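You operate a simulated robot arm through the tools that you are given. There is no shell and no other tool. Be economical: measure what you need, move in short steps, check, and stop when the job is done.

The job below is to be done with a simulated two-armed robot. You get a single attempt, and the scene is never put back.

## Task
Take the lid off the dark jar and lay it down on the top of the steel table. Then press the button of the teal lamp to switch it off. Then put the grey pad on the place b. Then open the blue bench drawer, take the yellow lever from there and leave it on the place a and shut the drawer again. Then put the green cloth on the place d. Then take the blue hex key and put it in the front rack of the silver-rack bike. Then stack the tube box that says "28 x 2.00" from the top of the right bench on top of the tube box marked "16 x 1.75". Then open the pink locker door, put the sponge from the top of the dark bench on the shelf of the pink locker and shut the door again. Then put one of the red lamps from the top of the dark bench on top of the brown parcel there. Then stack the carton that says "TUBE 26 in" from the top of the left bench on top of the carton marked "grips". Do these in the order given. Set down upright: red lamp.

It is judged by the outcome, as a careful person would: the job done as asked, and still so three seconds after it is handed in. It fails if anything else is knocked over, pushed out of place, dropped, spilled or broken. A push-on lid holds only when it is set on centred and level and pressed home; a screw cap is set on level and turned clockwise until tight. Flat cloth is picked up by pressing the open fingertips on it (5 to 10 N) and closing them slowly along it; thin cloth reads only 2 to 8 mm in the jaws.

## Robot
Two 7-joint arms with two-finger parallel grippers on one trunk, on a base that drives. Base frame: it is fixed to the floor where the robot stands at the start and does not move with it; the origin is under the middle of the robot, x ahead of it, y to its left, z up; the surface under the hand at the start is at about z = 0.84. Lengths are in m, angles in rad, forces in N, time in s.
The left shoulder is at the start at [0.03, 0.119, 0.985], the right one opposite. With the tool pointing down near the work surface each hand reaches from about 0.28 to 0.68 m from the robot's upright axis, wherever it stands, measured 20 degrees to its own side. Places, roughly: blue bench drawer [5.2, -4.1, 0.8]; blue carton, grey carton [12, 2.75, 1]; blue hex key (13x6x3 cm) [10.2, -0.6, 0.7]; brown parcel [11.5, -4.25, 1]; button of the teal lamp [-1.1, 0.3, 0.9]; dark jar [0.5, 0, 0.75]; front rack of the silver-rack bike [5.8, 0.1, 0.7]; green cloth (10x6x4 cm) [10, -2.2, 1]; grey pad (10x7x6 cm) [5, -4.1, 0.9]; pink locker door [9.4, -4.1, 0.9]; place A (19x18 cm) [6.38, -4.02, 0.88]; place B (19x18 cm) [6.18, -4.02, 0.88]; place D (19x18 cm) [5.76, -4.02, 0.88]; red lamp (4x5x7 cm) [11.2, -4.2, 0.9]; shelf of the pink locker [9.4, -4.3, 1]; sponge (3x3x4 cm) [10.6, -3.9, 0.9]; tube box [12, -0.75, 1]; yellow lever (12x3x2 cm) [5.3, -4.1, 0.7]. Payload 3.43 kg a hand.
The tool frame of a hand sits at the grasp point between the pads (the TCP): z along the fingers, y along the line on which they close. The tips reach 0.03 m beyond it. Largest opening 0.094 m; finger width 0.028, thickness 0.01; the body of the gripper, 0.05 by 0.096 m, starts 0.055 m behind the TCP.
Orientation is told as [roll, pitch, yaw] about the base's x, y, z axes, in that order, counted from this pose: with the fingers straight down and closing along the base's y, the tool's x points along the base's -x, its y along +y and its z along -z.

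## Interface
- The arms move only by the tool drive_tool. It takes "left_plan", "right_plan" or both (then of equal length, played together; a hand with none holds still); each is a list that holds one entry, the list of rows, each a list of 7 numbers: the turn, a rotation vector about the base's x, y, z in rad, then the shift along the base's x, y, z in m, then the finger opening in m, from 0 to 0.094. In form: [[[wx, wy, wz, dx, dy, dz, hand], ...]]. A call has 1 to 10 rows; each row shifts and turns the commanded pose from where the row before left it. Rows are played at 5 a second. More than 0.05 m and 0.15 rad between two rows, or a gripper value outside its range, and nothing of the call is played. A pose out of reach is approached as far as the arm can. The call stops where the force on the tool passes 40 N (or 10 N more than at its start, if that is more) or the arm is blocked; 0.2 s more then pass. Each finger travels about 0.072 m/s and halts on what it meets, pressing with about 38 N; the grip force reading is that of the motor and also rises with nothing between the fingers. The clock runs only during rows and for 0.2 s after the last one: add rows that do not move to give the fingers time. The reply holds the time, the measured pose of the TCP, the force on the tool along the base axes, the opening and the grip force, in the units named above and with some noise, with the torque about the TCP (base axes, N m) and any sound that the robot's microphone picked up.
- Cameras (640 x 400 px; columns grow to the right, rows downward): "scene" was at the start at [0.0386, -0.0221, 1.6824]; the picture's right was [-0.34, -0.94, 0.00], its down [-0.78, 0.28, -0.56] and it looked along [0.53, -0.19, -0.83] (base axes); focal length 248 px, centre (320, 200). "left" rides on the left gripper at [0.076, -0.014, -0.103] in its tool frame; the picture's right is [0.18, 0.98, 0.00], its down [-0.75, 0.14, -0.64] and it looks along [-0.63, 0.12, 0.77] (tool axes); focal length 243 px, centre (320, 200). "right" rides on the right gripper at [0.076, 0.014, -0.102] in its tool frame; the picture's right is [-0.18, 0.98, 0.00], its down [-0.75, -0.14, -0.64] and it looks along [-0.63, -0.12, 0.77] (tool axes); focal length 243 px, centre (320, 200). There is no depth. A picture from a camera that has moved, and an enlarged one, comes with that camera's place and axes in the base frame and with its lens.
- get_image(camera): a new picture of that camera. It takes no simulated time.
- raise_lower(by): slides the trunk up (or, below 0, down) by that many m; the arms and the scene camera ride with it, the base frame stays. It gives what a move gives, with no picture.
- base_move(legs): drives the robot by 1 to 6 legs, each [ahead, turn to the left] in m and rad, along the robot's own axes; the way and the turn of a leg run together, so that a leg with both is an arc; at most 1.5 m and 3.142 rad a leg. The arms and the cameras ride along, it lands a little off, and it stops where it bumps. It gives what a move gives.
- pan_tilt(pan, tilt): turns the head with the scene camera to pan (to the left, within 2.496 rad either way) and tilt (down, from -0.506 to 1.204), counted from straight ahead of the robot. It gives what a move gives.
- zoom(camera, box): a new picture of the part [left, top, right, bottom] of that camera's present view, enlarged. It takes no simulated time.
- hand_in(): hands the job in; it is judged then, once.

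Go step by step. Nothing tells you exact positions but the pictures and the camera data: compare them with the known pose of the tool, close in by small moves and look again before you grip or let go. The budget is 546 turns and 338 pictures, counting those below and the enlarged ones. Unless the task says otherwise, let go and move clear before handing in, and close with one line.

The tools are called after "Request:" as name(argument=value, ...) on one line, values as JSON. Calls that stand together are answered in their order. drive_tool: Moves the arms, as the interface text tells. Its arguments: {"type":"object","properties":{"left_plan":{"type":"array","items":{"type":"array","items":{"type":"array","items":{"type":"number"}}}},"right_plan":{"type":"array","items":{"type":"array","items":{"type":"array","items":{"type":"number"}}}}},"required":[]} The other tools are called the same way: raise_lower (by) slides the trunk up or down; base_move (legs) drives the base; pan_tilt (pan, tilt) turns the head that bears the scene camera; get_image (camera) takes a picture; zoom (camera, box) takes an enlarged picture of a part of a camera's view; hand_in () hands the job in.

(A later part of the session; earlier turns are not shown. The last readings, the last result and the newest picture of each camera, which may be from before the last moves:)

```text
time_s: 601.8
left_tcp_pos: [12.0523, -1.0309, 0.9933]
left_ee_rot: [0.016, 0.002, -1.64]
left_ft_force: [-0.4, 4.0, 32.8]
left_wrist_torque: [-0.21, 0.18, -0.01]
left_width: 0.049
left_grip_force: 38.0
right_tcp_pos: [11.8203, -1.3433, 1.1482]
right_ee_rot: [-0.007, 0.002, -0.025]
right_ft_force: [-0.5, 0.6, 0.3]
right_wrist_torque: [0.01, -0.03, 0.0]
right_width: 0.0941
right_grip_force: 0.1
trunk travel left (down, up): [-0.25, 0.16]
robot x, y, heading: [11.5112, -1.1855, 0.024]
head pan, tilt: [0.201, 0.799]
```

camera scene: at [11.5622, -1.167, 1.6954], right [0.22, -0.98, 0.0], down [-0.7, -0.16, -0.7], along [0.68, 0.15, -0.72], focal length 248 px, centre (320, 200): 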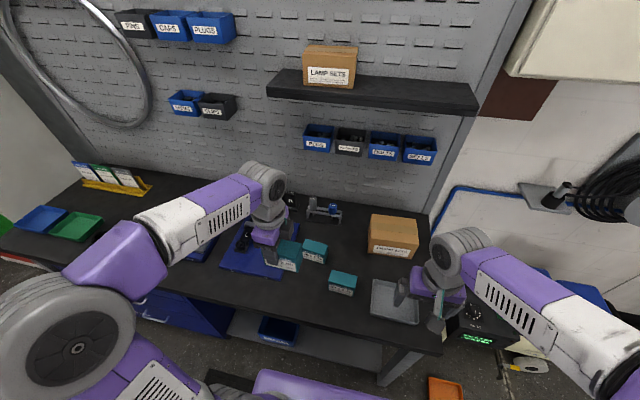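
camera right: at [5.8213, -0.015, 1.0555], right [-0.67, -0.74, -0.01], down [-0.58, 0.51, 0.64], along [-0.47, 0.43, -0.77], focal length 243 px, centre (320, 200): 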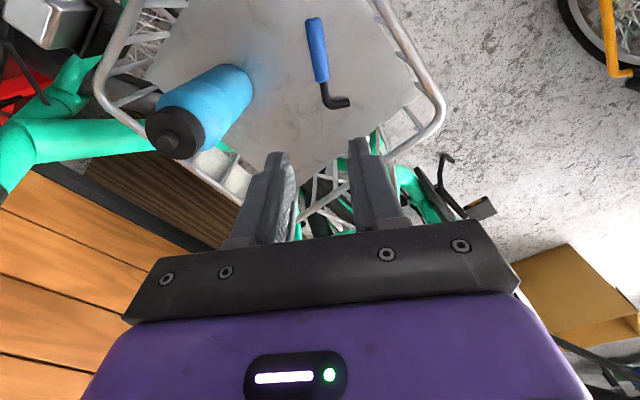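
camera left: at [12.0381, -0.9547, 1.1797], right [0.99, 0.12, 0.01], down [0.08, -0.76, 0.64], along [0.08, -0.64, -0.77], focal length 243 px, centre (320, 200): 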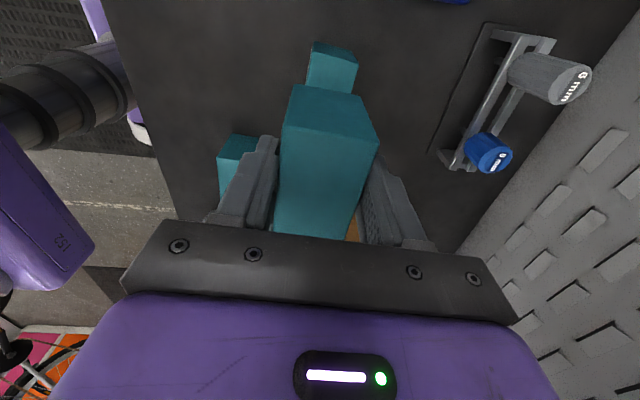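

Contact with the lower box. Ease off, open, rise.

Request:
drive_tool(left_plan=[[[0, 0, 0, 0, 0, 0.004, 0.03], [0, 0, 0, 0, 0, 0, 0.055], [0, 0, 0, 0, 0, 0, 0.075], [0, 0, 0, 0, 0, 0, 0.075], [0, 0, 0, 0, 0, 0.03, 0.075], [0, 0, 0, 0, 0, 0.04, 0.075], [0, 0, 0, -0.02, 0, 0.04, 0.075], [0, 0, 0, -0.04, 0, 0.02, 0.075], [0, 0, 0, -0.045, 0.01, 0.01, 0.075], [0, 0, 0, -0.045, 0.01, 0, 0.075]]])

Request:
zoom(camera="scene", box=[250, 200, 370, 290])

```text
time_s: 604.0
left_tcp_pos: [11.8993, -1.0105, 1.1313]
left_ee_rot: [0.006, -0.001, -1.641]
left_ft_force: [-0.4, 0.0, -0.2]
left_wrist_torque: [0.05, -0.03, -0.01]
left_width: 0.075
left_grip_force: 0.2
right_tcp_pos: [11.8205, -1.3415, 1.1479]
right_ee_rot: [-0.009, 0.003, -0.025]
right_ft_force: [0.0, 0.1, -0.2]
right_wrist_torque: [-0.01, -0.06, -0.01]
right_width: 0.0939
right_grip_force: 0.1
trunk travel left (down, up): [-0.25, 0.16]
robot x, y, heading: [11.5079, -1.1842, 0.023]
head pan, tilt: [0.201, 0.799]
```

```text
4.44 times, centred on (310, 245) of scene
camera zoom: at [11.5602, -1.1671, 1.6954], right [0.22, -0.98, 0.0], down [-0.7, -0.16, -0.7], along [0.68, 0.15, -0.72], focal length 1102 px, centre (364, 0)
```

zoom: 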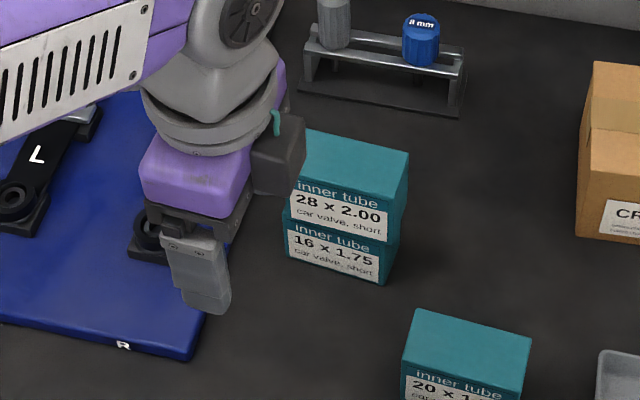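

Stacked neatly. I fold the left hand to travel pose, raise the trunk and back out toward the lockers on the south side.

Request:
drive_tool(left_plan=[[[0, 0, 0.147, -0.02, 0.01, 0.02, 0.094], [0, 0, 0.147, -0.02, 0.01, 0.02, 0.094], [0, 0, 0.147, -0.01, 0, 0.01, 0.094], [0, 0, 0.147, 0, 0, 0, 0.094], [0, 0, 0.147, 0, 0, 0, 0.094], [0, 0, 0.147, 0, 0, 0, 0.094], [0, 0, 0.147, 0, 0, 0, 0.094], [0, 0, 0.147, 0, 0, 0, 0.094], [0, 0, 0.147, 0, 0, 0, 0.094], [0, 0, 0.147, 0, 0, 0, 0.094]]])

Request:
raise_lower(by=0.16)

Request:
base_move(legs=[[-0.2, 0], [0, 1.56], [-0.62, 0], [0, 1.57]])

```text
time_s: 606.2
left_tcp_pos: [11.8529, -0.9916, 1.1832]
left_ee_rot: [0.007, 0.001, -0.168]
left_ft_force: [-0.4, -0.2, 0.5]
left_wrist_torque: [0.0, 0.02, 0.0]
left_width: 0.0942
left_grip_force: 0.1
right_tcp_pos: [11.8221, -1.3435, 1.1479]
right_ee_rot: [-0.007, 0.005, -0.024]
right_ft_force: [-0.4, 0.0, -0.1]
right_wrist_torque: [0.02, -0.01, -0.02]
right_width: 0.0939
right_grip_force: 0.0
trunk travel left (down, up): [-0.25, 0.16]
robot x, y, heading: [11.5122, -1.1869, 0.018]
head pan, tilt: [0.201, 0.799]
```

```text
time_s: 608.0
left_tcp_pos: [11.8518, -0.9912, 1.3425]
left_ee_rot: [0.007, -0.001, -0.17]
left_ft_force: [-0.4, -0.6, 0.3]
left_wrist_torque: [0.0, 0.0, 0.01]
left_width: 0.0939
left_grip_force: 0.1
right_tcp_pos: [11.822, -1.3415, 1.3073]
right_ee_rot: [-0.008, 0.006, -0.024]
right_ft_force: [-0.9, -0.2, 0.8]
right_wrist_torque: [0.0, 0.02, -0.03]
right_width: 0.0939
right_grip_force: 0.0
trunk travel left (down, up): [-0.41, 0.0]
robot x, y, heading: [11.507, -1.1865, 0.019]
head pan, tilt: [0.201, 0.799]
```

```text
time_s: 620.4
left_tcp_pos: [11.0085, -2.0272, 1.3421]
left_ee_rot: [0.006, 0.0, 3.009]
left_ft_force: [-0.1, 0.1, -0.4]
left_wrist_torque: [-0.01, 0.01, 0.01]
left_width: 0.0942
left_grip_force: 0.2
right_tcp_pos: [11.0241, -1.6764, 1.308]
right_ee_rot: [-0.007, 0.005, -3.129]
right_ft_force: [-0.3, -0.2, 0.5]
right_wrist_torque: [0.0, 0.02, -0.01]
right_width: 0.094
right_grip_force: 0.0
trunk travel left (down, up): [-0.41, 0.0]
robot x, y, heading: [11.3394, -1.8224, -3.083]
head pan, tilt: [0.201, 0.799]
```

Request:
base_move(legs=[[0, -0.07], [1.0, 0], [0.88, 0], [0, 1.38], [0.4, 0], [0, -0.43]])

Request:
base_move(legs=[[0.8, 0]])

Request:
pan_tilt(pan=0.7, tilt=0.5)

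Request:
get_image(camera="scene")

```text
time_s: 637.2
left_tcp_pos: [9.2997, -2.5471, 1.3429]
left_ee_rot: [0.008, 0.0, -2.408]
left_ft_force: [0.3, 0.3, 0.1]
left_wrist_torque: [-0.01, 0.0, -0.02]
left_width: 0.0939
left_grip_force: 0.1
right_tcp_pos: [9.0426, -2.3055, 1.3085]
right_ee_rot: [-0.006, 0.004, -2.259]
right_ft_force: [-0.4, -0.5, 0.4]
right_wrist_torque: [0.01, 0.0, 0.04]
right_width: 0.094
right_grip_force: 0.0
trunk travel left (down, up): [-0.41, 0.0]
robot x, y, heading: [9.3579, -2.1598, -2.219]
head pan, tilt: [0.201, 0.799]
```

```text
time_s: 641.5
left_tcp_pos: [8.8162, -3.1788, 1.3426]
left_ee_rot: [0.006, 0.0, -2.415]
left_ft_force: [-1.8, 1.1, -0.3]
left_wrist_torque: [-0.01, 0.02, -0.03]
left_width: 0.094
left_grip_force: 0.0
right_tcp_pos: [8.5599, -2.9362, 1.3078]
right_ee_rot: [-0.006, 0.006, -2.266]
right_ft_force: [0.1, -0.3, 1.2]
right_wrist_torque: [-0.03, -0.04, 0.01]
right_width: 0.0939
right_grip_force: 0.1
trunk travel left (down, up): [-0.41, 0.0]
robot x, y, heading: [8.8747, -2.7948, -2.224]
head pan, tilt: [0.201, 0.799]
```

```text
time_s: 642.4
left_tcp_pos: [8.8146, -3.1787, 1.3434]
left_ee_rot: [0.008, 0.002, -2.414]
left_ft_force: [0.5, 0.3, 1.0]
left_wrist_torque: [-0.01, -0.01, -0.01]
left_width: 0.0939
left_grip_force: 0.1
right_tcp_pos: [8.5601, -2.9362, 1.3078]
right_ee_rot: [-0.008, 0.007, -2.268]
right_ft_force: [-0.3, -0.3, 0.1]
right_wrist_torque: [-0.03, -0.03, -0.01]
right_width: 0.094
right_grip_force: 0.0
trunk travel left (down, up): [-0.41, 0.0]
robot x, y, heading: [8.8764, -2.7942, -2.224]
head pan, tilt: [0.7, 0.499]
```

```text
120 pictures are left
camera scene: at [8.8994, -2.8566, 1.8813], right [-1.0, -0.05, 0.0], down [-0.02, 0.48, -0.88], along [0.04, -0.88, -0.48], focal length 248 px, centre (320, 200)
```

scene: 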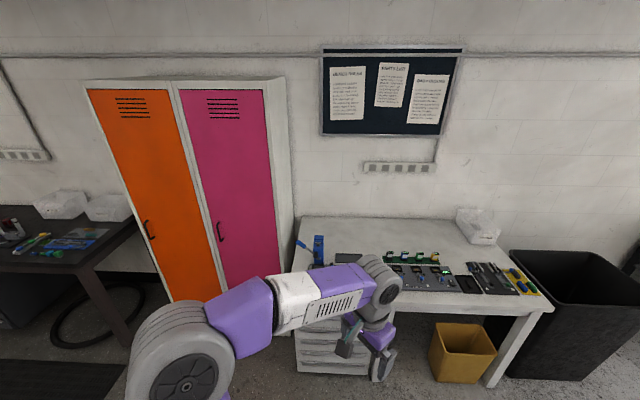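

The pink door's handle is on its left (east) edge at about [9.56, -4.05, 0.99], hinge on the west. I drive to (9.72, -3.35) facing it.

Request:
base_move(legs=[[0, 1.64], [1.0, 0], [0, -0.99]])

Request:
pan_tilt(pan=-0.2, tilt=0.7)

Request:
get_image(camera="scene")

```text
time_s: 654.1
left_tcp_pos: [9.9103, -3.6846, 1.3422]
left_ee_rot: [0.006, 0.0, -1.756]
left_ft_force: [0.4, -0.2, -0.3]
left_wrist_torque: [-0.02, 0.0, 0.0]
left_width: 0.0938
left_grip_force: 0.1
right_tcp_pos: [9.5599, -3.6498, 1.3069]
right_ee_rot: [-0.008, 0.006, -1.608]
right_ft_force: [0.9, -0.8, -0.5]
right_wrist_torque: [0.01, -0.01, 0.02]
right_width: 0.0941
right_grip_force: 0.1
trunk travel left (down, up): [-0.41, 0.0]
robot x, y, heading: [9.718, -3.3429, -1.566]
head pan, tilt: [0.7, 0.499]
```

```text
time_s: 655.3
left_tcp_pos: [9.9091, -3.6843, 1.3436]
left_ee_rot: [0.005, 0.0, -1.754]
left_ft_force: [0.1, 0.0, -0.1]
left_wrist_torque: [-0.01, 0.02, -0.01]
left_width: 0.0939
left_grip_force: 0.2
right_tcp_pos: [9.5579, -3.6509, 1.3072]
right_ee_rot: [-0.007, 0.005, -1.609]
right_ft_force: [-0.8, -0.4, -0.5]
right_wrist_torque: [0.0, 0.0, 0.01]
right_width: 0.0941
right_grip_force: 0.1
trunk travel left (down, up): [-0.41, 0.0]
robot x, y, heading: [9.72, -3.3409, -1.568]
head pan, tilt: [-0.201, 0.7]
```

```text
119 pictures are left
camera scene: at [9.7043, -3.3934, 1.8636], right [-0.98, 0.19, 0.0], down [0.12, 0.63, -0.77], along [-0.15, -0.75, -0.64], focal length 248 px, centre (320, 200)
```

scene: 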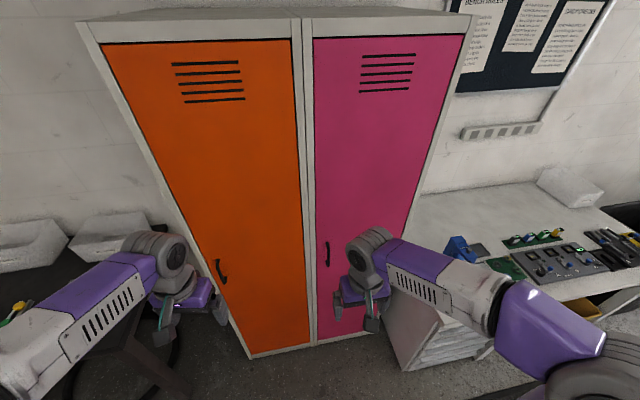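

Request:
zoom(camera="scene", box=[290, 220, 370, 290])

```text
5.71 times, centred on (330, 255) of scene
camera zoom: at [9.7043, -3.3934, 1.8636], right [-0.98, 0.19, 0.0], down [0.12, 0.63, -0.77], along [-0.15, -0.75, -0.64], focal length 1418 px, centre (263, -114)
```

zoom: 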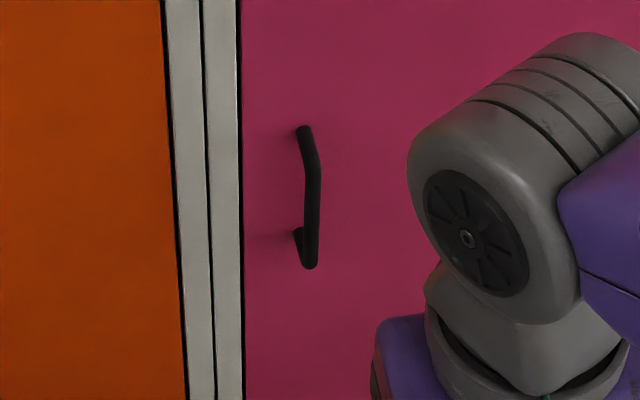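

Request:
drive_tool(right_plan=[[[-0.149, 0.006, 0, 0, 0, -0.02, 0.094], [-0.149, 0.006, 0, 0, -0.01, -0.03, 0.094], [-0.149, 0.006, 0, 0, -0.01, -0.03, 0.08], [-0.149, 0.006, 0, 0, -0.01, -0.03, 0.06], [-0.149, 0.006, 0, 0, -0.01, -0.03, 0.05], [-0.149, 0.006, 0, 0, -0.01, -0.03, 0.05], [-0.149, 0.006, 0, 0, -0.01, -0.03, 0.05], [-0.149, 0.006, 0, 0, -0.01, -0.03, 0.05], [-0.149, 0.006, 0, 0, -0.01, -0.03, 0.05], [0, 0, 0, 0, 0, -0.03, 0.05]]])

Request:
get_image(camera="right")

Request:
get_image(camera="scene")

```text
time_s: 657.5
left_tcp_pos: [9.9087, -3.6843, 1.3438]
left_ee_rot: [0.006, 0.0, -1.756]
left_ft_force: [-0.3, 1.0, -0.8]
left_wrist_torque: [-0.02, -0.02, -0.01]
left_width: 0.0937
left_grip_force: 0.1
right_tcp_pos: [9.6194, -3.7933, 1.0528]
right_ee_rot: [-0.025, -1.338, -1.598]
right_ft_force: [0.1, -0.1, 0.5]
right_wrist_torque: [0.01, -0.05, 0.02]
right_width: 0.0501
right_grip_force: 0.0
right hand out of reach, approached as far as the arm can: row 3, 4, 5, 6, 8, 9, 10
trunk travel left (down, up): [-0.41, 0.0]
robot x, y, heading: [9.7199, -3.3408, -1.569]
head pan, tilt: [-0.201, 0.7]
```

```text
117 pictures are left
camera right: at [9.6402, -3.6778, 1.0014], right [0.98, -0.09, 0.17], down [-0.11, 0.46, 0.88], along [-0.16, -0.88, 0.44], focal length 243 px, centre (320, 200)
```

right: 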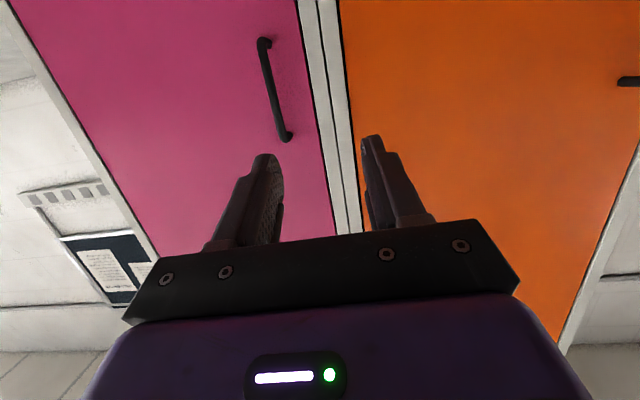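

```text
116 pictures are left
camera scene: at [9.7019, -3.393, 1.8636], right [-0.98, 0.19, 0.0], down [0.13, 0.63, -0.76], along [-0.15, -0.75, -0.64], focal length 248 px, centre (320, 200)
```

scene: 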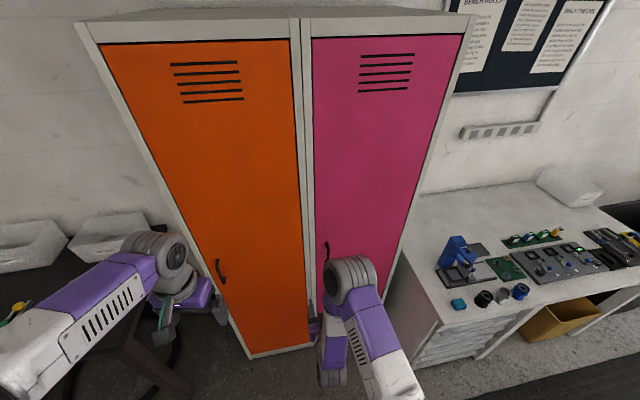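

Request:
drive_tool(right_plan=[[[0, 0, 0, -0.03, -0.01, 0, 0.05], [0, 0, 0, -0.03, -0.02, -0.01, 0.05], [0, 0, 0, -0.018, -0.02, -0.02, 0.05], [0, 0, 0, 0, 0, 0, 0.05]]])

Request:
get_image(camera="right")

```text
time_s: 658.5
left_tcp_pos: [9.9091, -3.6836, 1.3431]
left_ee_rot: [0.006, 0.001, -1.756]
left_ft_force: [0.4, 0.3, 0.3]
left_wrist_torque: [-0.03, -0.01, 0.03]
left_width: 0.094
left_grip_force: 0.2
right_tcp_pos: [9.6229, -3.8426, 1.0412]
right_ee_rot: [-0.046, -1.334, -1.584]
right_ft_force: [-0.4, 0.0, -0.2]
right_wrist_torque: [0.01, -0.01, 0.03]
right_width: 0.0497
right_grip_force: 0.1
right hand out of reach, approached as far as the arm can: row 1, 2, 3
trunk travel left (down, up): [-0.41, 0.0]
robot x, y, heading: [9.7198, -3.3439, -1.564]
head pan, tilt: [-0.201, 0.7]
```

```text
115 pictures are left
camera right: at [9.6432, -3.7257, 0.9911], right [0.98, -0.1, 0.17], down [-0.1, 0.46, 0.88], along [-0.17, -0.88, 0.44], focal length 243 px, centre (320, 200)
```

right: 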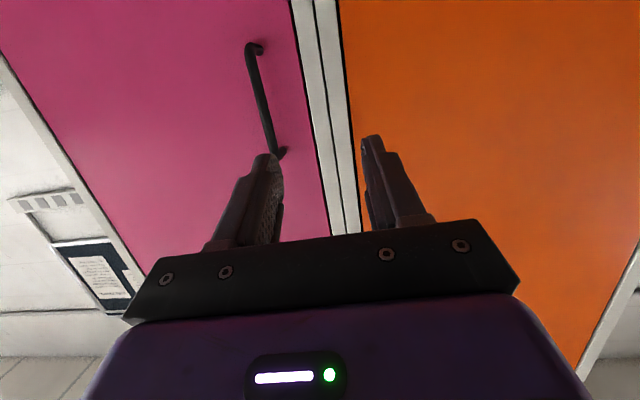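

The wrist limits that direction; I yaw the hand inward (pointing south-east), which doesn't matter for a vertical bar.

Request:
drive_tool(right_plan=[[[0, 0, 0.1, -0.01, 0.03, 0, 0.05], [0, 0, 0.1, -0.02, 0.01, 0, 0.05], [0, 0, 0.1, -0.03, 0, 0, 0.05], [0, 0, 0.1, -0.03, 0, 0, 0.05], [0, 0, 0.1, -0.03, 0, 0, 0.05], [0, 0, 0.1, -0.03, 0, 0, 0.05], [0, 0, 0, 0, 0, 0, 0.05]]])

Request:
get_image(camera="right")

Request:
get_image(camera="scene")

```text
time_s: 660.1
left_tcp_pos: [9.9094, -3.684, 1.3429]
left_ee_rot: [0.007, 0.0, -1.757]
left_ft_force: [-0.4, -0.9, 0.5]
left_wrist_torque: [0.02, 0.02, 0.0]
left_width: 0.094
left_grip_force: 0.1
right_tcp_pos: [9.8001, -3.69, 1.1222]
right_ee_rot: [-0.161, -1.361, -0.917]
right_ft_force: [0.4, 0.2, -0.1]
right_wrist_torque: [0.0, -0.01, 0.01]
right_width: 0.0502
right_grip_force: 0.2
right hand out of reach, approached as far as the arm can: row 1, 2, 3, 4, 5, 6
trunk travel left (down, up): [-0.41, 0.0]
robot x, y, heading: [9.7156, -3.3445, -1.566]
head pan, tilt: [-0.201, 0.7]
```

```text
114 pictures are left
camera right: at [9.7564, -3.5827, 1.067], right [0.89, 0.44, 0.15], down [-0.32, 0.36, 0.87], along [0.33, -0.82, 0.46], focal length 243 px, centre (320, 200)
```

right: 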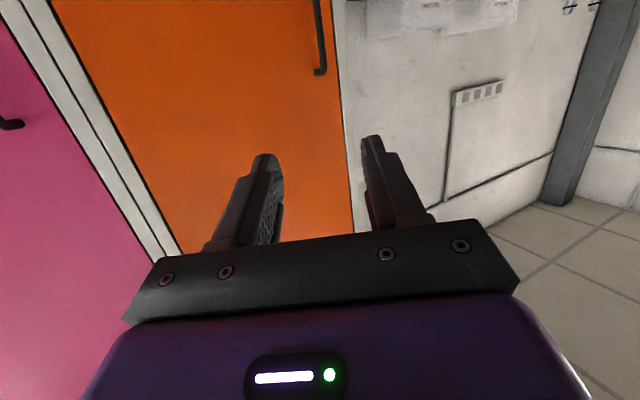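

```text
113 pictures are left
camera scene: at [9.7037, -3.3937, 1.8636], right [-0.98, 0.19, 0.0], down [0.13, 0.63, -0.76], along [-0.15, -0.75, -0.64], focal length 248 px, centre (320, 200)
```

scene: 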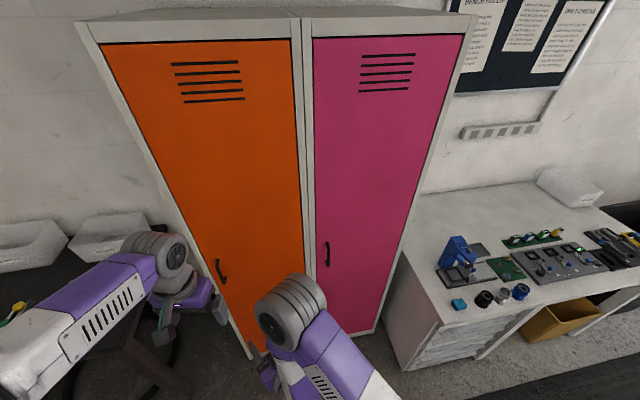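

Request:
drive_tool(right_plan=[[[0, 0, -0.13, -0.03, 0.0, 0.02, 0.05], [0, 0, -0.13, -0.04, 0.0, 0.02, 0.05], [0, 0, -0.13, -0.04, 0, 0.01, 0.05], [0, 0, -0.13, -0.04, 0, 0, 0.05], [0, 0, -0.13, -0.04, 0, 0, 0.05], [0.149, 0, 0, 0, 0, 0.03, 0.05], [0.149, 0, 0, 0, 0, 0.03, 0.05], [0.149, 0, 0, 0, 0, 0.02, 0.05], [0.149, 0, 0, 0, 0, 0.02, 0.05], [0.149, 0, 0, 0, 0, 0.02, 0.05]]])

Request:
drive_tool(right_plan=[[[0.149, 0, 0, -0.02, 0.01, 0.01, 0.05], [0.149, 0, 0, -0.02, 0.01, 0, 0.05], [0.149, 0, 0, -0.02, 0.01, 0, 0.05], [0.149, 0, 0, -0.02, 0.01, 0, 0.05], [0, 0, 0, -0.02, 0, 0, 0.05]]])

Request:
get_image(camera="scene")

```text
time_s: 662.3
left_tcp_pos: [9.9089, -3.6843, 1.3421]
left_ee_rot: [0.008, 0.0, -1.756]
left_ft_force: [-0.6, -0.4, 0.2]
left_wrist_torque: [0.01, 0.01, -0.02]
left_width: 0.0941
left_grip_force: 0.1
right_tcp_pos: [9.6916, -3.7306, 1.2377]
right_ee_rot: [-0.079, -0.592, -1.595]
right_ft_force: [-0.1, 0.6, -0.1]
right_wrist_torque: [0.02, 0.04, 0.0]
right_width: 0.0501
right_grip_force: 0.2
right hand out of reach, approached as far as the arm can: row 1, 2, 3, 4, 5, 6
trunk travel left (down, up): [-0.41, 0.0]
robot x, y, heading: [9.7201, -3.3419, -1.561]
head pan, tilt: [-0.201, 0.7]
```

```text
time_s: 663.5
left_tcp_pos: [9.9091, -3.6835, 1.3451]
left_ee_rot: [0.009, 0.001, -1.755]
left_ft_force: [0.0, -0.1, 0.6]
left_wrist_torque: [-0.03, -0.02, 0.0]
left_width: 0.0937
left_grip_force: 0.0
right_tcp_pos: [9.5924, -3.6906, 1.2464]
right_ee_rot: [-0.093, 0.006, -1.589]
right_ft_force: [0.0, 1.1, -1.0]
right_wrist_torque: [0.0, 0.02, 0.01]
right_width: 0.0499
right_grip_force: 0.0
trunk travel left (down, up): [-0.41, 0.0]
robot x, y, heading: [9.7181, -3.343, -1.565]
head pan, tilt: [-0.201, 0.7]
```

```text
112 pictures are left
camera scene: at [9.7037, -3.3927, 1.8636], right [-0.98, 0.19, 0.0], down [0.13, 0.63, -0.77], along [-0.15, -0.75, -0.64], focal length 248 px, centre (320, 200)
```

scene: 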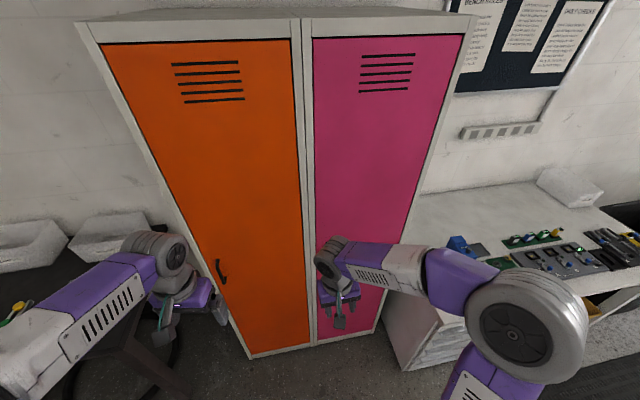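

Request:
drive_tool(right_plan=[[[0, -0.093, 0, -0.02, 0, 0, 0.05], [-0.145, 0, 0, -0.02, 0, 0, 0.05], [-0.145, 0, 0, -0.02, 0, 0, 0.05], [-0.145, 0, 0, -0.01, 0, 0, 0.05], [-0.145, 0, 0, 0, 0, 0, 0.05], [-0.145, 0, 0, 0, 0, 0, 0.05], [-0.145, 0, 0, 0, 0, 0, 0.05], [0, 0, 0.133, 0, 0, 0, 0.05], [0, 0, 0.133, 0, 0, 0, 0.05], [0, 0, 0.133, 0, 0, 0, 0.05]]])

Request:
drive_tool(right_plan=[[[0, 0, 0.133, 0, 0, -0.02, 0.05], [0, 0, 0.133, 0, 0, -0.02, 0.05], [0, 0, 0.133, 0, 0, -0.02, 0.05], [-0.09, -0.0894, 0, 0, 0, -0.02, 0.05], [-0.09, -0.0894, 0, 0, 0, -0.02, 0.05], [-0.09, -0.0894, 0, 0, 0, -0.02, 0.05]]])

Request:
get_image(camera="scene")

Request:
get_image(camera="right")

```text
time_s: 665.7
left_tcp_pos: [9.9095, -3.6859, 1.3426]
left_ee_rot: [0.006, -0.001, -1.755]
left_ft_force: [0.6, 0.4, 0.2]
left_wrist_torque: [-0.02, -0.01, 0.01]
left_width: 0.0939
left_grip_force: 0.1
right_tcp_pos: [9.5161, -3.7433, 1.2776]
right_ee_rot: [0.022, -0.866, -1.201]
right_ft_force: [-0.2, -0.7, 0.4]
right_wrist_torque: [-0.01, -0.01, 0.03]
right_width: 0.0502
right_grip_force: 0.1
right hand out of reach, approached as far as the arm can: row 5, 6, 7
trunk travel left (down, up): [-0.41, 0.0]
robot x, y, heading: [9.718, -3.3398, -1.565]
head pan, tilt: [-0.201, 0.7]
```

```text
time_s: 667.1
left_tcp_pos: [9.909, -3.6844, 1.3434]
left_ee_rot: [0.008, 0.001, -1.754]
left_ft_force: [-0.2, -0.5, 0.5]
left_wrist_torque: [0.02, -0.02, -0.01]
left_width: 0.0938
left_grip_force: 0.0
right_tcp_pos: [9.5156, -3.743, 1.1575]
right_ee_rot: [0.035, -1.248, -0.814]
right_ft_force: [0.8, -0.6, 0.3]
right_wrist_torque: [-0.02, -0.02, 0.02]
right_width: 0.05
right_grip_force: 0.1
trunk travel left (down, up): [-0.41, 0.0]
robot x, y, heading: [9.7195, -3.3408, -1.567]
head pan, tilt: [-0.201, 0.7]
```

```text
111 pictures are left
camera scene: at [9.7031, -3.3933, 1.8636], right [-0.98, 0.19, 0.0], down [0.13, 0.63, -0.76], along [-0.15, -0.75, -0.64], focal length 248 px, centre (320, 200)
```

scene: 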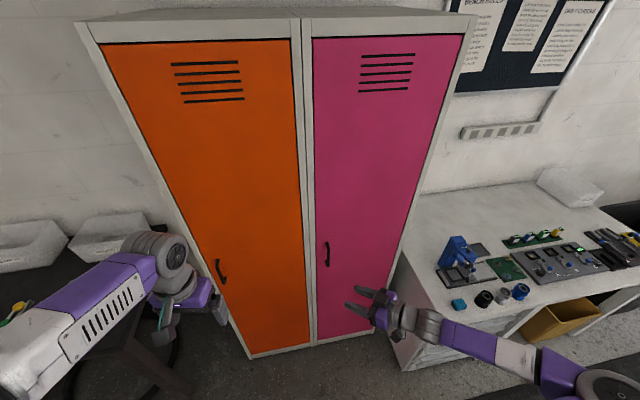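

```text
110 pictures are left
camera right: at [9.4395, -3.6477, 1.1176], right [0.73, 0.66, 0.19], down [-0.37, 0.15, 0.92], along [0.57, -0.74, 0.35], focal length 243 px, centre (320, 200)
```

right: 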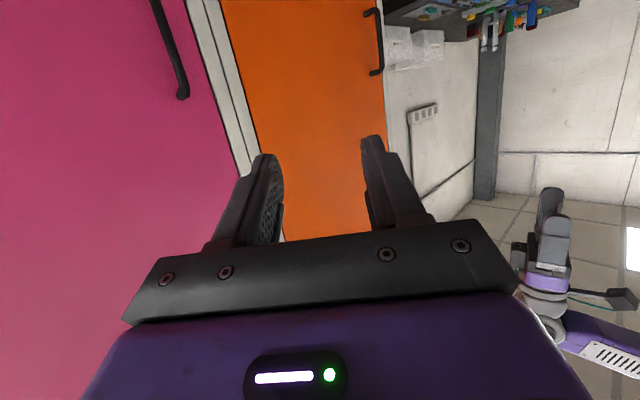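

Request:
drive_tool(right_plan=[[[0, 0, 0, -0.02, -0.03, -0.02, 0.04], [0, 0, 0, -0.02, -0.035, -0.02, 0.03], [0, 0, 0, -0.02, -0.035, -0.02, 0.03], [0, 0, 0, -0.012, -0.035, -0.02, 0.03], [0, 0, 0, 0, -0.03, -0.013, 0.03], [0, 0, 0, 0, 0, 0, 0.03]]])

Request:
get_image(camera="right")

Request:
zoom(camera="scene", box=[290, 220, 410, 310])

```text
time_s: 668.5
left_tcp_pos: [9.9095, -3.6842, 1.3436]
left_ee_rot: [0.007, 0.0, -1.756]
left_ft_force: [0.3, 0.7, 0.6]
left_wrist_torque: [0.0, 0.0, 0.03]
left_width: 0.0942
left_grip_force: 0.1
right_tcp_pos: [9.4455, -3.9078, 1.0655]
right_ee_rot: [0.033, -1.246, -0.813]
right_ft_force: [-0.7, 0.2, -0.7]
right_wrist_torque: [0.01, 0.02, -0.01]
right_width: 0.0299
right_grip_force: 0.2
trunk travel left (down, up): [-0.41, 0.0]
robot x, y, heading: [9.7164, -3.3429, -1.564]
head pan, tilt: [-0.201, 0.7]
```

```text
109 pictures are left
camera right: at [9.3689, -3.8122, 1.0265], right [0.73, 0.66, 0.19], down [-0.37, 0.15, 0.92], along [0.57, -0.74, 0.35], focal length 243 px, centre (320, 200)
```

right: 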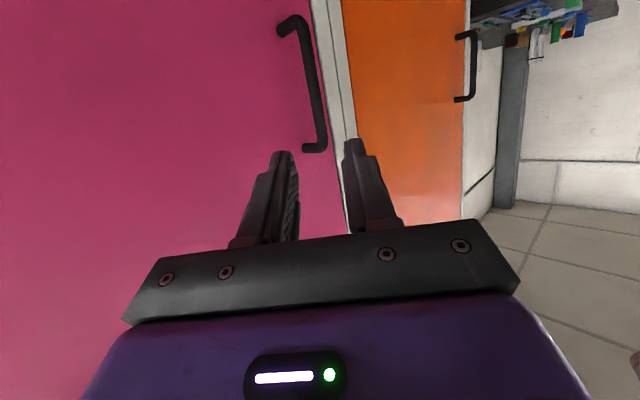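

```text
4.44 times, centred on (350, 265) of scene
camera zoom: at [9.7039, -3.3925, 1.8637], right [-0.98, 0.19, 0.0], down [0.12, 0.63, -0.77], along [-0.15, -0.75, -0.64], focal length 1102 px, centre (187, -89)
```

zoom: 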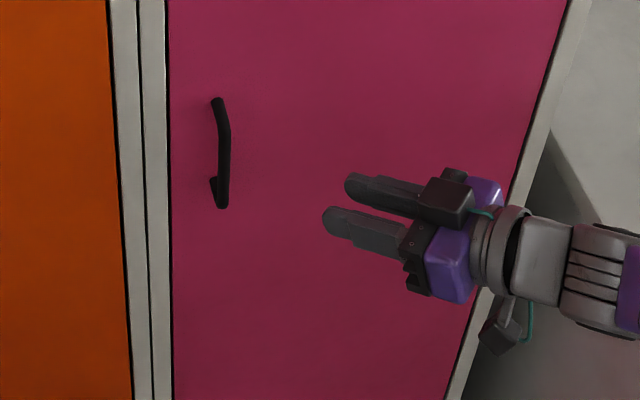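

Request:
drive_tool(right_plan=[[[0, 0, 0, 0.022, -0.024, -0.011, 0.032], [0, 0, 0, 0.022, -0.024, -0.011, 0.032], [0, 0, 0, 0.022, -0.024, -0.011, 0.032], [0, 0, 0, 0, 0, 0, 0.032]]])

Request:
get_image(camera="right")

Request:
zoom(camera="scene", box=[290, 220, 410, 310])

```text
time_s: 669.5
left_tcp_pos: [9.9098, -3.6843, 1.3423]
left_ee_rot: [0.007, 0.001, -1.756]
left_ft_force: [0.1, 0.3, 0.3]
left_wrist_torque: [0.01, 0.0, 0.02]
left_width: 0.094
left_grip_force: 0.1
right_tcp_pos: [9.5091, -3.9796, 1.0343]
right_ee_rot: [0.034, -1.247, -0.816]
right_ft_force: [0.6, -0.2, 0.5]
right_wrist_torque: [0.02, 0.03, 0.01]
right_width: 0.032
right_grip_force: 0.2
trunk travel left (down, up): [-0.41, 0.0]
robot x, y, heading: [9.7189, -3.3376, -1.568]
head pan, tilt: [-0.201, 0.7]
```

```text
107 pictures are left
camera right: at [9.4335, -3.8841, 0.9944], right [0.73, 0.65, 0.19], down [-0.37, 0.15, 0.92], along [0.57, -0.74, 0.35], focal length 243 px, centre (320, 200)
```

right: 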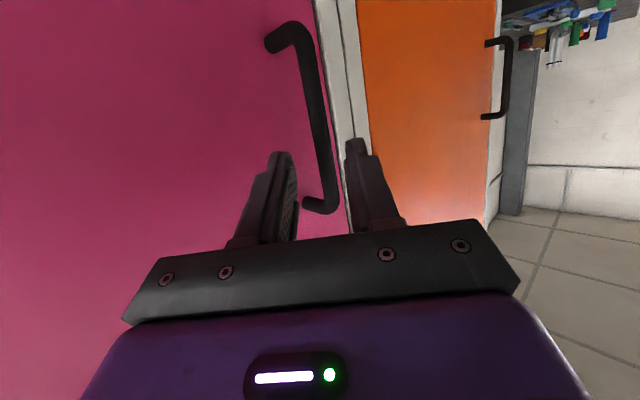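

```text
4.44 times, centred on (350, 265) of scene
camera zoom: at [9.704, -3.3927, 1.8636], right [-0.98, 0.19, 0.0], down [0.12, 0.63, -0.77], along [-0.15, -0.75, -0.64], focal length 1102 px, centre (187, -89)
```

zoom: 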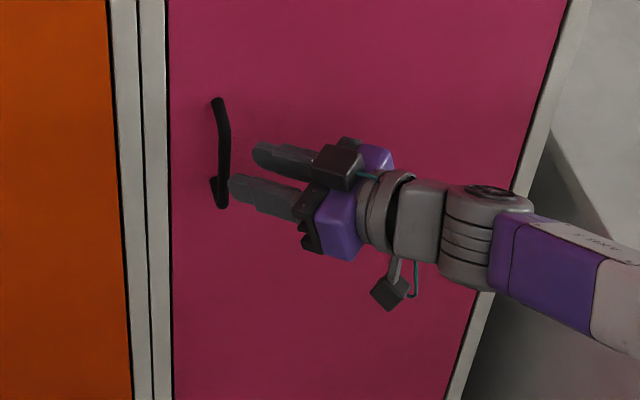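

Request:
drive_tool(right_plan=[[[0, 0, 0, 0.013, -0.013, -0.008, 0.032], [0, 0, 0, 0.011, -0.011, -0.008, 0.032], [0, 0, 0, 0, 0, 0, 0.032]]])

Request:
get_image(camera="right")

```text
time_s: 670.3
left_tcp_pos: [9.9089, -3.6853, 1.3431]
left_ee_rot: [0.005, 0.001, -1.755]
left_ft_force: [-0.9, 0.8, 0.1]
left_wrist_torque: [-0.03, 0.03, -0.01]
left_width: 0.0937
left_grip_force: 0.0
right_tcp_pos: [9.5307, -3.9945, 1.0224]
right_ee_rot: [0.035, -1.244, -0.816]
right_ft_force: [0.1, 0.7, -0.7]
right_wrist_torque: [-0.01, 0.01, -0.02]
right_width: 0.032
right_grip_force: 0.0
right hand out of reach, approached as far as the arm can: row 2
trunk travel left (down, up): [-0.41, 0.0]
robot x, y, heading: [9.7193, -3.3453, -1.565]
head pan, tilt: [-0.201, 0.7]
```

```text
105 pictures are left
camera right: at [9.4548, -3.8987, 0.9825], right [0.73, 0.65, 0.19], down [-0.37, 0.15, 0.92], along [0.57, -0.74, 0.35], focal length 243 px, centre (320, 200)
```

right: 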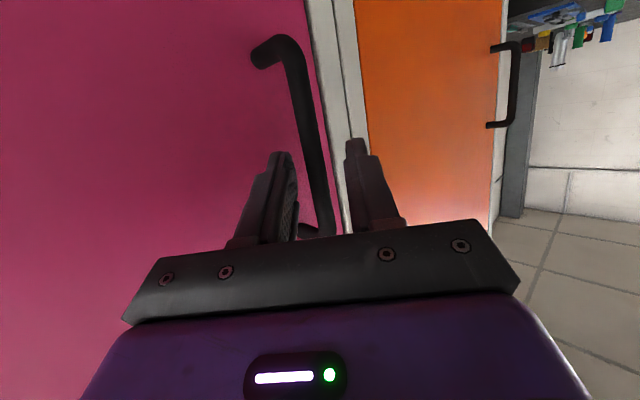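

Request:
drive_tool(right_plan=[[[0, 0, 0, 0.004, -0.006, 0, 0.032], [0, 0, 0, 0, 0, 0, 0.015], [0, 0, 0, 0, 0, 0, 0.0], [0, 0, 0, 0, 0, 0, 0.0], [0, 0, 0, 0, 0, 0, 0.0]]])

Request:
get_image(camera="right")

```text
time_s: 671.5
left_tcp_pos: [9.9089, -3.6852, 1.3416]
left_ee_rot: [0.007, 0.002, -1.756]
left_ft_force: [-0.3, 1.3, -0.8]
left_wrist_torque: [0.0, 0.01, 0.0]
left_width: 0.094
left_grip_force: 0.0
right_tcp_pos: [9.5294, -3.996, 1.0252]
right_ee_rot: [0.029, -1.247, -0.814]
right_ft_force: [-12.3, -4.6, 5.5]
right_wrist_torque: [0.46, 0.93, -0.23]
right_width: 0.0118
right_grip_force: 44.5
right hand out of reach, approached as far as the arm can: row 1
trunk travel left (down, up): [-0.41, 0.0]
robot x, y, heading: [9.7198, -3.3464, -1.562]
head pan, tilt: [-0.201, 0.7]
```

```text
104 pictures are left
camera right: at [9.4543, -3.8996, 0.9852], right [0.74, 0.65, 0.18], down [-0.37, 0.15, 0.92], along [0.57, -0.74, 0.35], focal length 243 px, centre (320, 200)
```

right: 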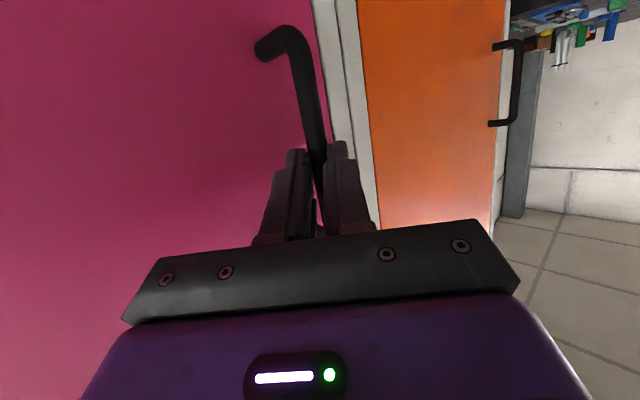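

Request:
drive_tool(right_plan=[[[0, 0, 0, 0, 0.01, 0, 0], [0, 0, 0.04, -0.001, 0.018, 0, 0], [0, 0, 0.05, -0.002, 0.02, 0, 0], [0, 0, 0.05, -0.003, 0.02, 0, 0], [0, 0, 0.05, -0.004, 0.02, 0, 0], [0, 0, 0.05, -0.005, 0.02, 0, 0], [0, 0, 0, 0, 0, 0, 0]]])

Request:
get_image(camera="scene")

```text
time_s: 672.5
left_tcp_pos: [9.9087, -3.6855, 1.3428]
left_ee_rot: [0.004, 0.0, -1.757]
left_ft_force: [-0.4, -0.7, -0.1]
left_wrist_torque: [-0.03, 0.02, 0.02]
left_width: 0.094
left_grip_force: 0.0
right_tcp_pos: [9.5163, -3.9364, 1.0239]
right_ee_rot: [0.016, -1.242, -0.689]
right_ft_force: [-9.6, -2.1, -0.5]
right_wrist_torque: [-0.54, -1.28, -0.32]
right_width: 0.012
right_grip_force: 44.8
trunk travel left (down, up): [-0.41, 0.0]
robot x, y, heading: [9.723, -3.3403, -1.569]
head pan, tilt: [-0.201, 0.7]
stopped in row 5 (right hand): the force on the tool passed its limit at 42 N (the readings are from after the stop); the commanded pose is now the measured one
```

```text
103 pictures are left
camera scene: at [9.7047, -3.3936, 1.8634], right [-0.98, 0.2, 0.0], down [0.13, 0.63, -0.77], along [-0.15, -0.75, -0.64], focal length 248 px, centre (320, 200)
```

scene: 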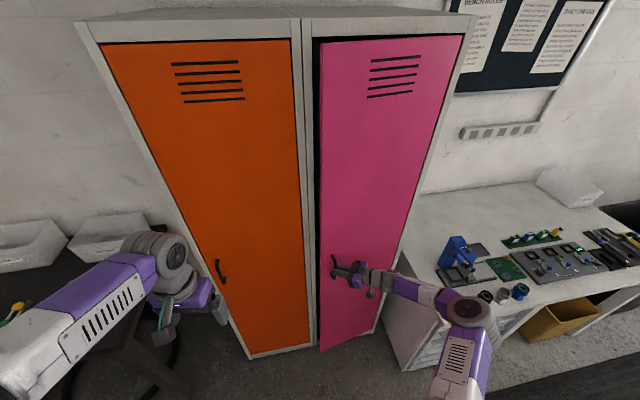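

Request:
drive_tool(right_plan=[[[0, 0, 0, -0.004, 0.012, 0, 0], [0, 0, 0.02, -0.005, 0.015, 0, 0], [0, 0, 0.02, -0.005, 0.015, 0, 0], [0, 0, 0.02, -0.006, 0.015, 0, 0], [0, 0, 0.02, -0.006, 0.015, 0, 0], [0, 0, 0.02, -0.007, 0.015, 0, 0], [0, 0, 0, 0, 0, 0, 0]]])

Request:
get_image(camera="scene")

```text
time_s: 674.3
left_tcp_pos: [9.9095, -3.6859, 1.3427]
left_ee_rot: [0.005, 0.001, -1.755]
left_ft_force: [0.3, 0.8, 0.5]
left_wrist_torque: [-0.04, 0.03, 0.02]
left_width: 0.0941
left_grip_force: 0.0
right_tcp_pos: [9.4786, -3.8527, 1.0254]
right_ee_rot: [0.0, -1.238, -0.589]
right_ft_force: [-9.2, -6.1, -4.8]
right_wrist_torque: [0.1, -1.38, -0.25]
right_width: 0.0119
right_grip_force: 44.8
trunk travel left (down, up): [-0.41, 0.0]
robot x, y, heading: [9.7212, -3.3436, -1.564]
head pan, tilt: [-0.201, 0.7]
stopped in row 7 (right hand): the force on the tool passed its limit at 40 N (the readings are from after the stop); the commanded pose is now the measured one
```

```text
102 pictures are left
camera scene: at [9.7039, -3.3942, 1.8634], right [-0.98, 0.2, 0.0], down [0.13, 0.63, -0.76], along [-0.15, -0.75, -0.64], focal length 248 px, centre (320, 200)
```

scene: 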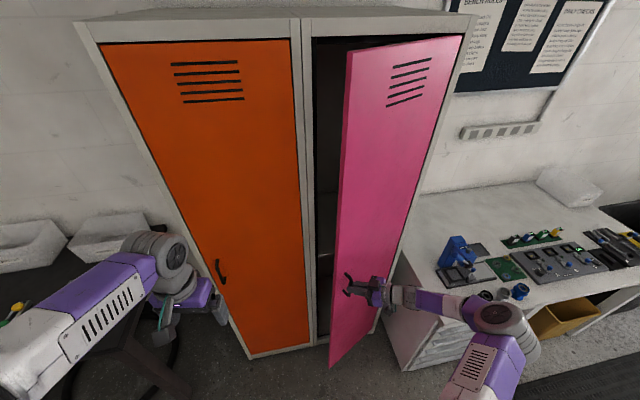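

Request:
drive_tool(right_plan=[[[0, 0, 0.03, -0.008, 0.014, 0, 0], [0, 0, 0.04, -0.009, 0.015, 0, 0], [0, 0, 0.04, -0.01, 0.015, 0, 0], [0, 0, 0.04, -0.011, 0.014, 0, 0], [0, 0, 0.04, -0.012, 0.013, 0, 0], [0, 0, 0.04, -0.012, 0.012, 0, 0], [0, 0, 0.04, -0.013, 0.011, 0, 0], [0, 0, 0, 0, 0, 0, 0]]])

Request:
get_image(camera="scene")

```text
time_s: 675.5
left_tcp_pos: [9.9076, -3.6854, 1.3433]
left_ee_rot: [0.007, 0.0, -1.755]
left_ft_force: [0.0, 1.4, -0.6]
left_wrist_torque: [-0.02, 0.0, 0.01]
left_width: 0.0942
left_grip_force: 0.0
right_tcp_pos: [9.4217, -3.7904, 1.0244]
right_ee_rot: [-0.027, -1.223, -0.401]
right_ft_force: [-13.6, -11.7, -9.6]
right_wrist_torque: [1.14, -0.65, -0.59]
right_width: 0.0121
right_grip_force: 45.0
trunk travel left (down, up): [-0.41, 0.0]
robot x, y, heading: [9.7186, -3.3446, -1.566]
head pan, tilt: [-0.201, 0.7]
stopped in row 6 (right hand): the force on the tool passed its limit at 41 N (the readings are from after the stop); the commanded pose is now the measured one
```

```text
101 pictures are left
camera scene: at [9.7023, -3.3947, 1.8635], right [-0.98, 0.2, 0.0], down [0.13, 0.63, -0.76], along [-0.15, -0.75, -0.64], focal length 248 px, centre (320, 200)
```

scene: 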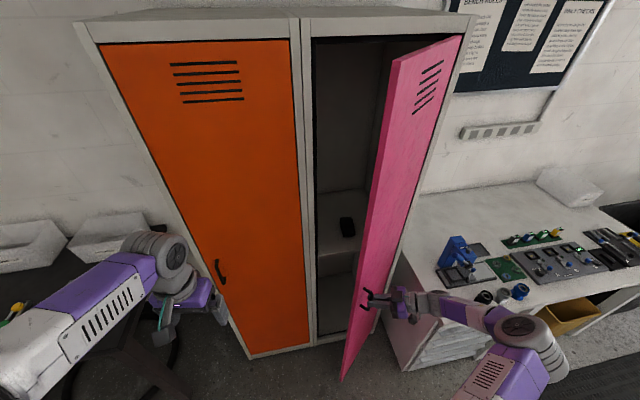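

Request:
drive_tool(right_plan=[[[0, 0, 0.02, -0.01, 0.009, 0, 0.0], [0, 0, 0.03, -0.013, 0.01, 0, 0], [0, 0, 0.03, -0.014, 0.009, 0, 0], [0, 0, 0.03, -0.015, 0.008, 0, 0], [0, 0, 0.03, -0.016, 0.007, 0, 0], [0, 0, 0.03, -0.016, 0.006, 0, 0], [0, 0, 0.03, -0.017, 0.005, 0, 0], [0, 0, 0, 0, 0, 0, 0]]])

Request:
get_image(camera="scene")

```text
time_s: 676.7
left_tcp_pos: [9.9075, -3.6871, 1.3417]
left_ee_rot: [0.007, 0.001, -1.756]
left_ft_force: [0.7, 0.4, 0.0]
left_wrist_torque: [-0.02, 0.02, 0.03]
left_width: 0.0941
left_grip_force: 0.1
right_tcp_pos: [9.3614, -3.7467, 1.0297]
right_ee_rot: [-0.011, -1.212, -0.286]
right_ft_force: [-9.6, -16.9, -16.2]
right_wrist_torque: [0.99, -1.02, -0.57]
right_width: 0.0118
right_grip_force: 45.0
right hand out of reach, approached as far as the arm can: row 5, 6
trunk travel left (down, up): [-0.41, 0.0]
robot x, y, heading: [9.7154, -3.3425, -1.567]
head pan, tilt: [-0.201, 0.7]
stopped in row 6 (right hand): the force on the tool passed its limit at 46 N (the readings are from after the stop); the commanded pose is now the measured one
```

```text
100 pictures are left
camera scene: at [9.7018, -3.3962, 1.8636], right [-0.98, 0.2, 0.0], down [0.13, 0.63, -0.76], along [-0.15, -0.75, -0.65], focal length 248 px, centre (320, 200)
```

scene: 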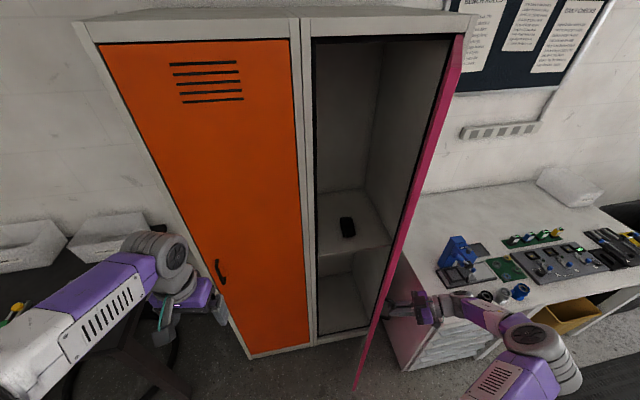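

The door is open about 70°. I release the handle and retract the right hand clear of the door.

Request:
drive_tool(right_plan=[[[0, 0, 0, 0, 0, 0, 0.02], [0, 0, 0, 0, 0, 0, 0.035], [0, 0, 0, -0.022, 0.006, 0.008, 0.04], [0, 0, 0, -0.022, 0.006, 0.008, 0.04], [0, 0, 0, -0.022, 0.01, 0.01, 0.04], [0, 0, 0, -0.01, 0.03, 0.03, 0.04], [0, 0, -0.1, 0, 0.03, 0.03, 0.04], [0, 0, -0.1, 0, 0.03, 0.03, 0.04]]])

Request:
get_image(camera="scene")

```text
time_s: 678.5
left_tcp_pos: [9.9093, -3.6834, 1.3422]
left_ee_rot: [0.005, 0.001, -1.758]
left_ft_force: [0.0, 0.0, 0.2]
left_wrist_torque: [-0.02, 0.0, -0.02]
left_width: 0.0939
left_grip_force: 0.0
right_tcp_pos: [9.3028, -3.6335, 1.1719]
right_ee_rot: [-0.026, -1.218, -0.463]
right_ft_force: [0.1, 0.5, 0.2]
right_wrist_torque: [0.03, 0.01, -0.03]
right_width: 0.0399
right_grip_force: 0.1
right hand out of reach, approached as far as the arm can: row 3, 4, 5
trunk travel left (down, up): [-0.41, 0.0]
robot x, y, heading: [9.7208, -3.3419, -1.565]
head pan, tilt: [-0.201, 0.7]
```

```text
99 pictures are left
camera scene: at [9.7051, -3.3917, 1.8637], right [-0.98, 0.2, 0.0], down [0.12, 0.63, -0.77], along [-0.15, -0.75, -0.64], focal length 248 px, centre (320, 200)
```

scene: 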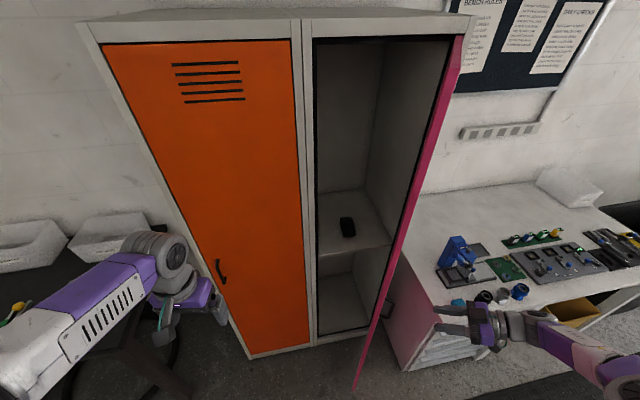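

Request:
drive_tool(right_plan=[[[0, 0, 0, 0, 0.04, 0.02, 0.04], [0, 0, 0, 0, 0.04, 0.02, 0.04], [0, 0, -0.14, 0.02, 0, 0.02, 0.04], [0, 0, -0.14, 0.02, 0, 0.02, 0.04], [0, 0, -0.14, 0.02, 0, 0, 0.04], [0, 0, -0.14, 0.03, 0, 0, 0.04], [0, 0, -0.14, 0.03, 0, 0, 0.04], [0, 0, -0.14, 0.03, 0, 0, 0.04], [0, 0, -0.14, 0.03, 0, 0, 0.04], [0, 0, -0.13, 0.02, 0, 0, 0.04]]])

Request:
drive_tool(right_plan=[[[0.14, 0, 0, 0, 0, 0.0, 0.06], [0.14, 0, 0, 0, 0, 0.0, 0.06], [0.14, 0, 0, 0, 0, 0.0, 0.06], [0.14, 0, 0, 0, 0, 0.0, 0.06], [0.14, 0, 0, 0, 0, 0.0, 0.06], [0.14, 0, 0, 0, 0, 0.0, 0.06], [0.14, 0, 0, 0, 0, 0.0, 0.06], [0.14, 0, 0, 0, 0, 0.0, 0.06], [0.1, 0, 0, 0, 0, 0.0, 0.06]]])

Request:
pan_tilt(pan=0.6, tilt=0.6)

Request:
get_image(camera="scene")

```text
time_s: 680.7
left_tcp_pos: [9.9085, -3.6857, 1.3431]
left_ee_rot: [0.007, 0.0, -1.757]
left_ft_force: [1.1, 0.0, -0.6]
left_wrist_torque: [-0.02, -0.02, 0.02]
left_width: 0.0941
left_grip_force: 0.1
right_tcp_pos: [9.3021, -3.556, 1.2839]
right_ee_rot: [-0.019, -1.216, -1.578]
right_ft_force: [-0.3, 0.6, -0.2]
right_wrist_torque: [0.0, -0.04, 0.01]
right_width: 0.04
right_grip_force: 0.1
right hand out of reach, approached as far as the arm can: row 7, 8, 9, 10
trunk travel left (down, up): [-0.41, 0.0]
robot x, y, heading: [9.7202, -3.3396, -1.566]
head pan, tilt: [-0.201, 0.7]
```

```text
time_s: 682.7
left_tcp_pos: [9.9078, -3.6858, 1.3428]
left_ee_rot: [0.005, 0.001, -1.756]
left_ft_force: [-0.4, -0.8, 0.0]
left_wrist_torque: [0.02, -0.01, 0.01]
left_width: 0.0943
left_grip_force: 0.1
right_tcp_pos: [9.3017, -3.5554, 1.2844]
right_ee_rot: [-0.026, 0.003, -1.572]
right_ft_force: [0.4, -1.0, -0.2]
right_wrist_torque: [0.02, 0.0, 0.02]
right_width: 0.0598
right_grip_force: 0.0
trunk travel left (down, up): [-0.41, 0.0]
robot x, y, heading: [9.7206, -3.3452, -1.57]
head pan, tilt: [-0.201, 0.7]
```

```text
time_s: 683.9
left_tcp_pos: [9.9089, -3.6861, 1.3429]
left_ee_rot: [0.007, 0.0, -1.756]
left_ft_force: [0.0, -0.2, -0.2]
left_wrist_torque: [-0.02, 0.0, 0.01]
left_width: 0.0938
left_grip_force: 0.1
right_tcp_pos: [9.3012, -3.5565, 1.2854]
right_ee_rot: [-0.026, 0.001, -1.573]
right_ft_force: [-0.1, -0.1, -0.1]
right_wrist_torque: [-0.01, 0.0, -0.01]
right_width: 0.0598
right_grip_force: 0.0
trunk travel left (down, up): [-0.41, 0.0]
robot x, y, heading: [9.717, -3.3431, -1.57]
head pan, tilt: [0.6, 0.6]
```

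```text
98 pictures are left
camera scene: at [9.7702, -3.3832, 1.8722], right [-0.82, -0.57, 0.0], down [-0.32, 0.47, -0.83], along [0.47, -0.68, -0.56], focal length 248 px, centre (320, 200)
```

scene: 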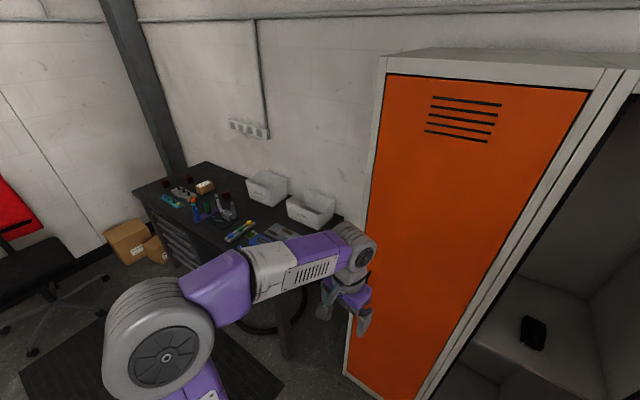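

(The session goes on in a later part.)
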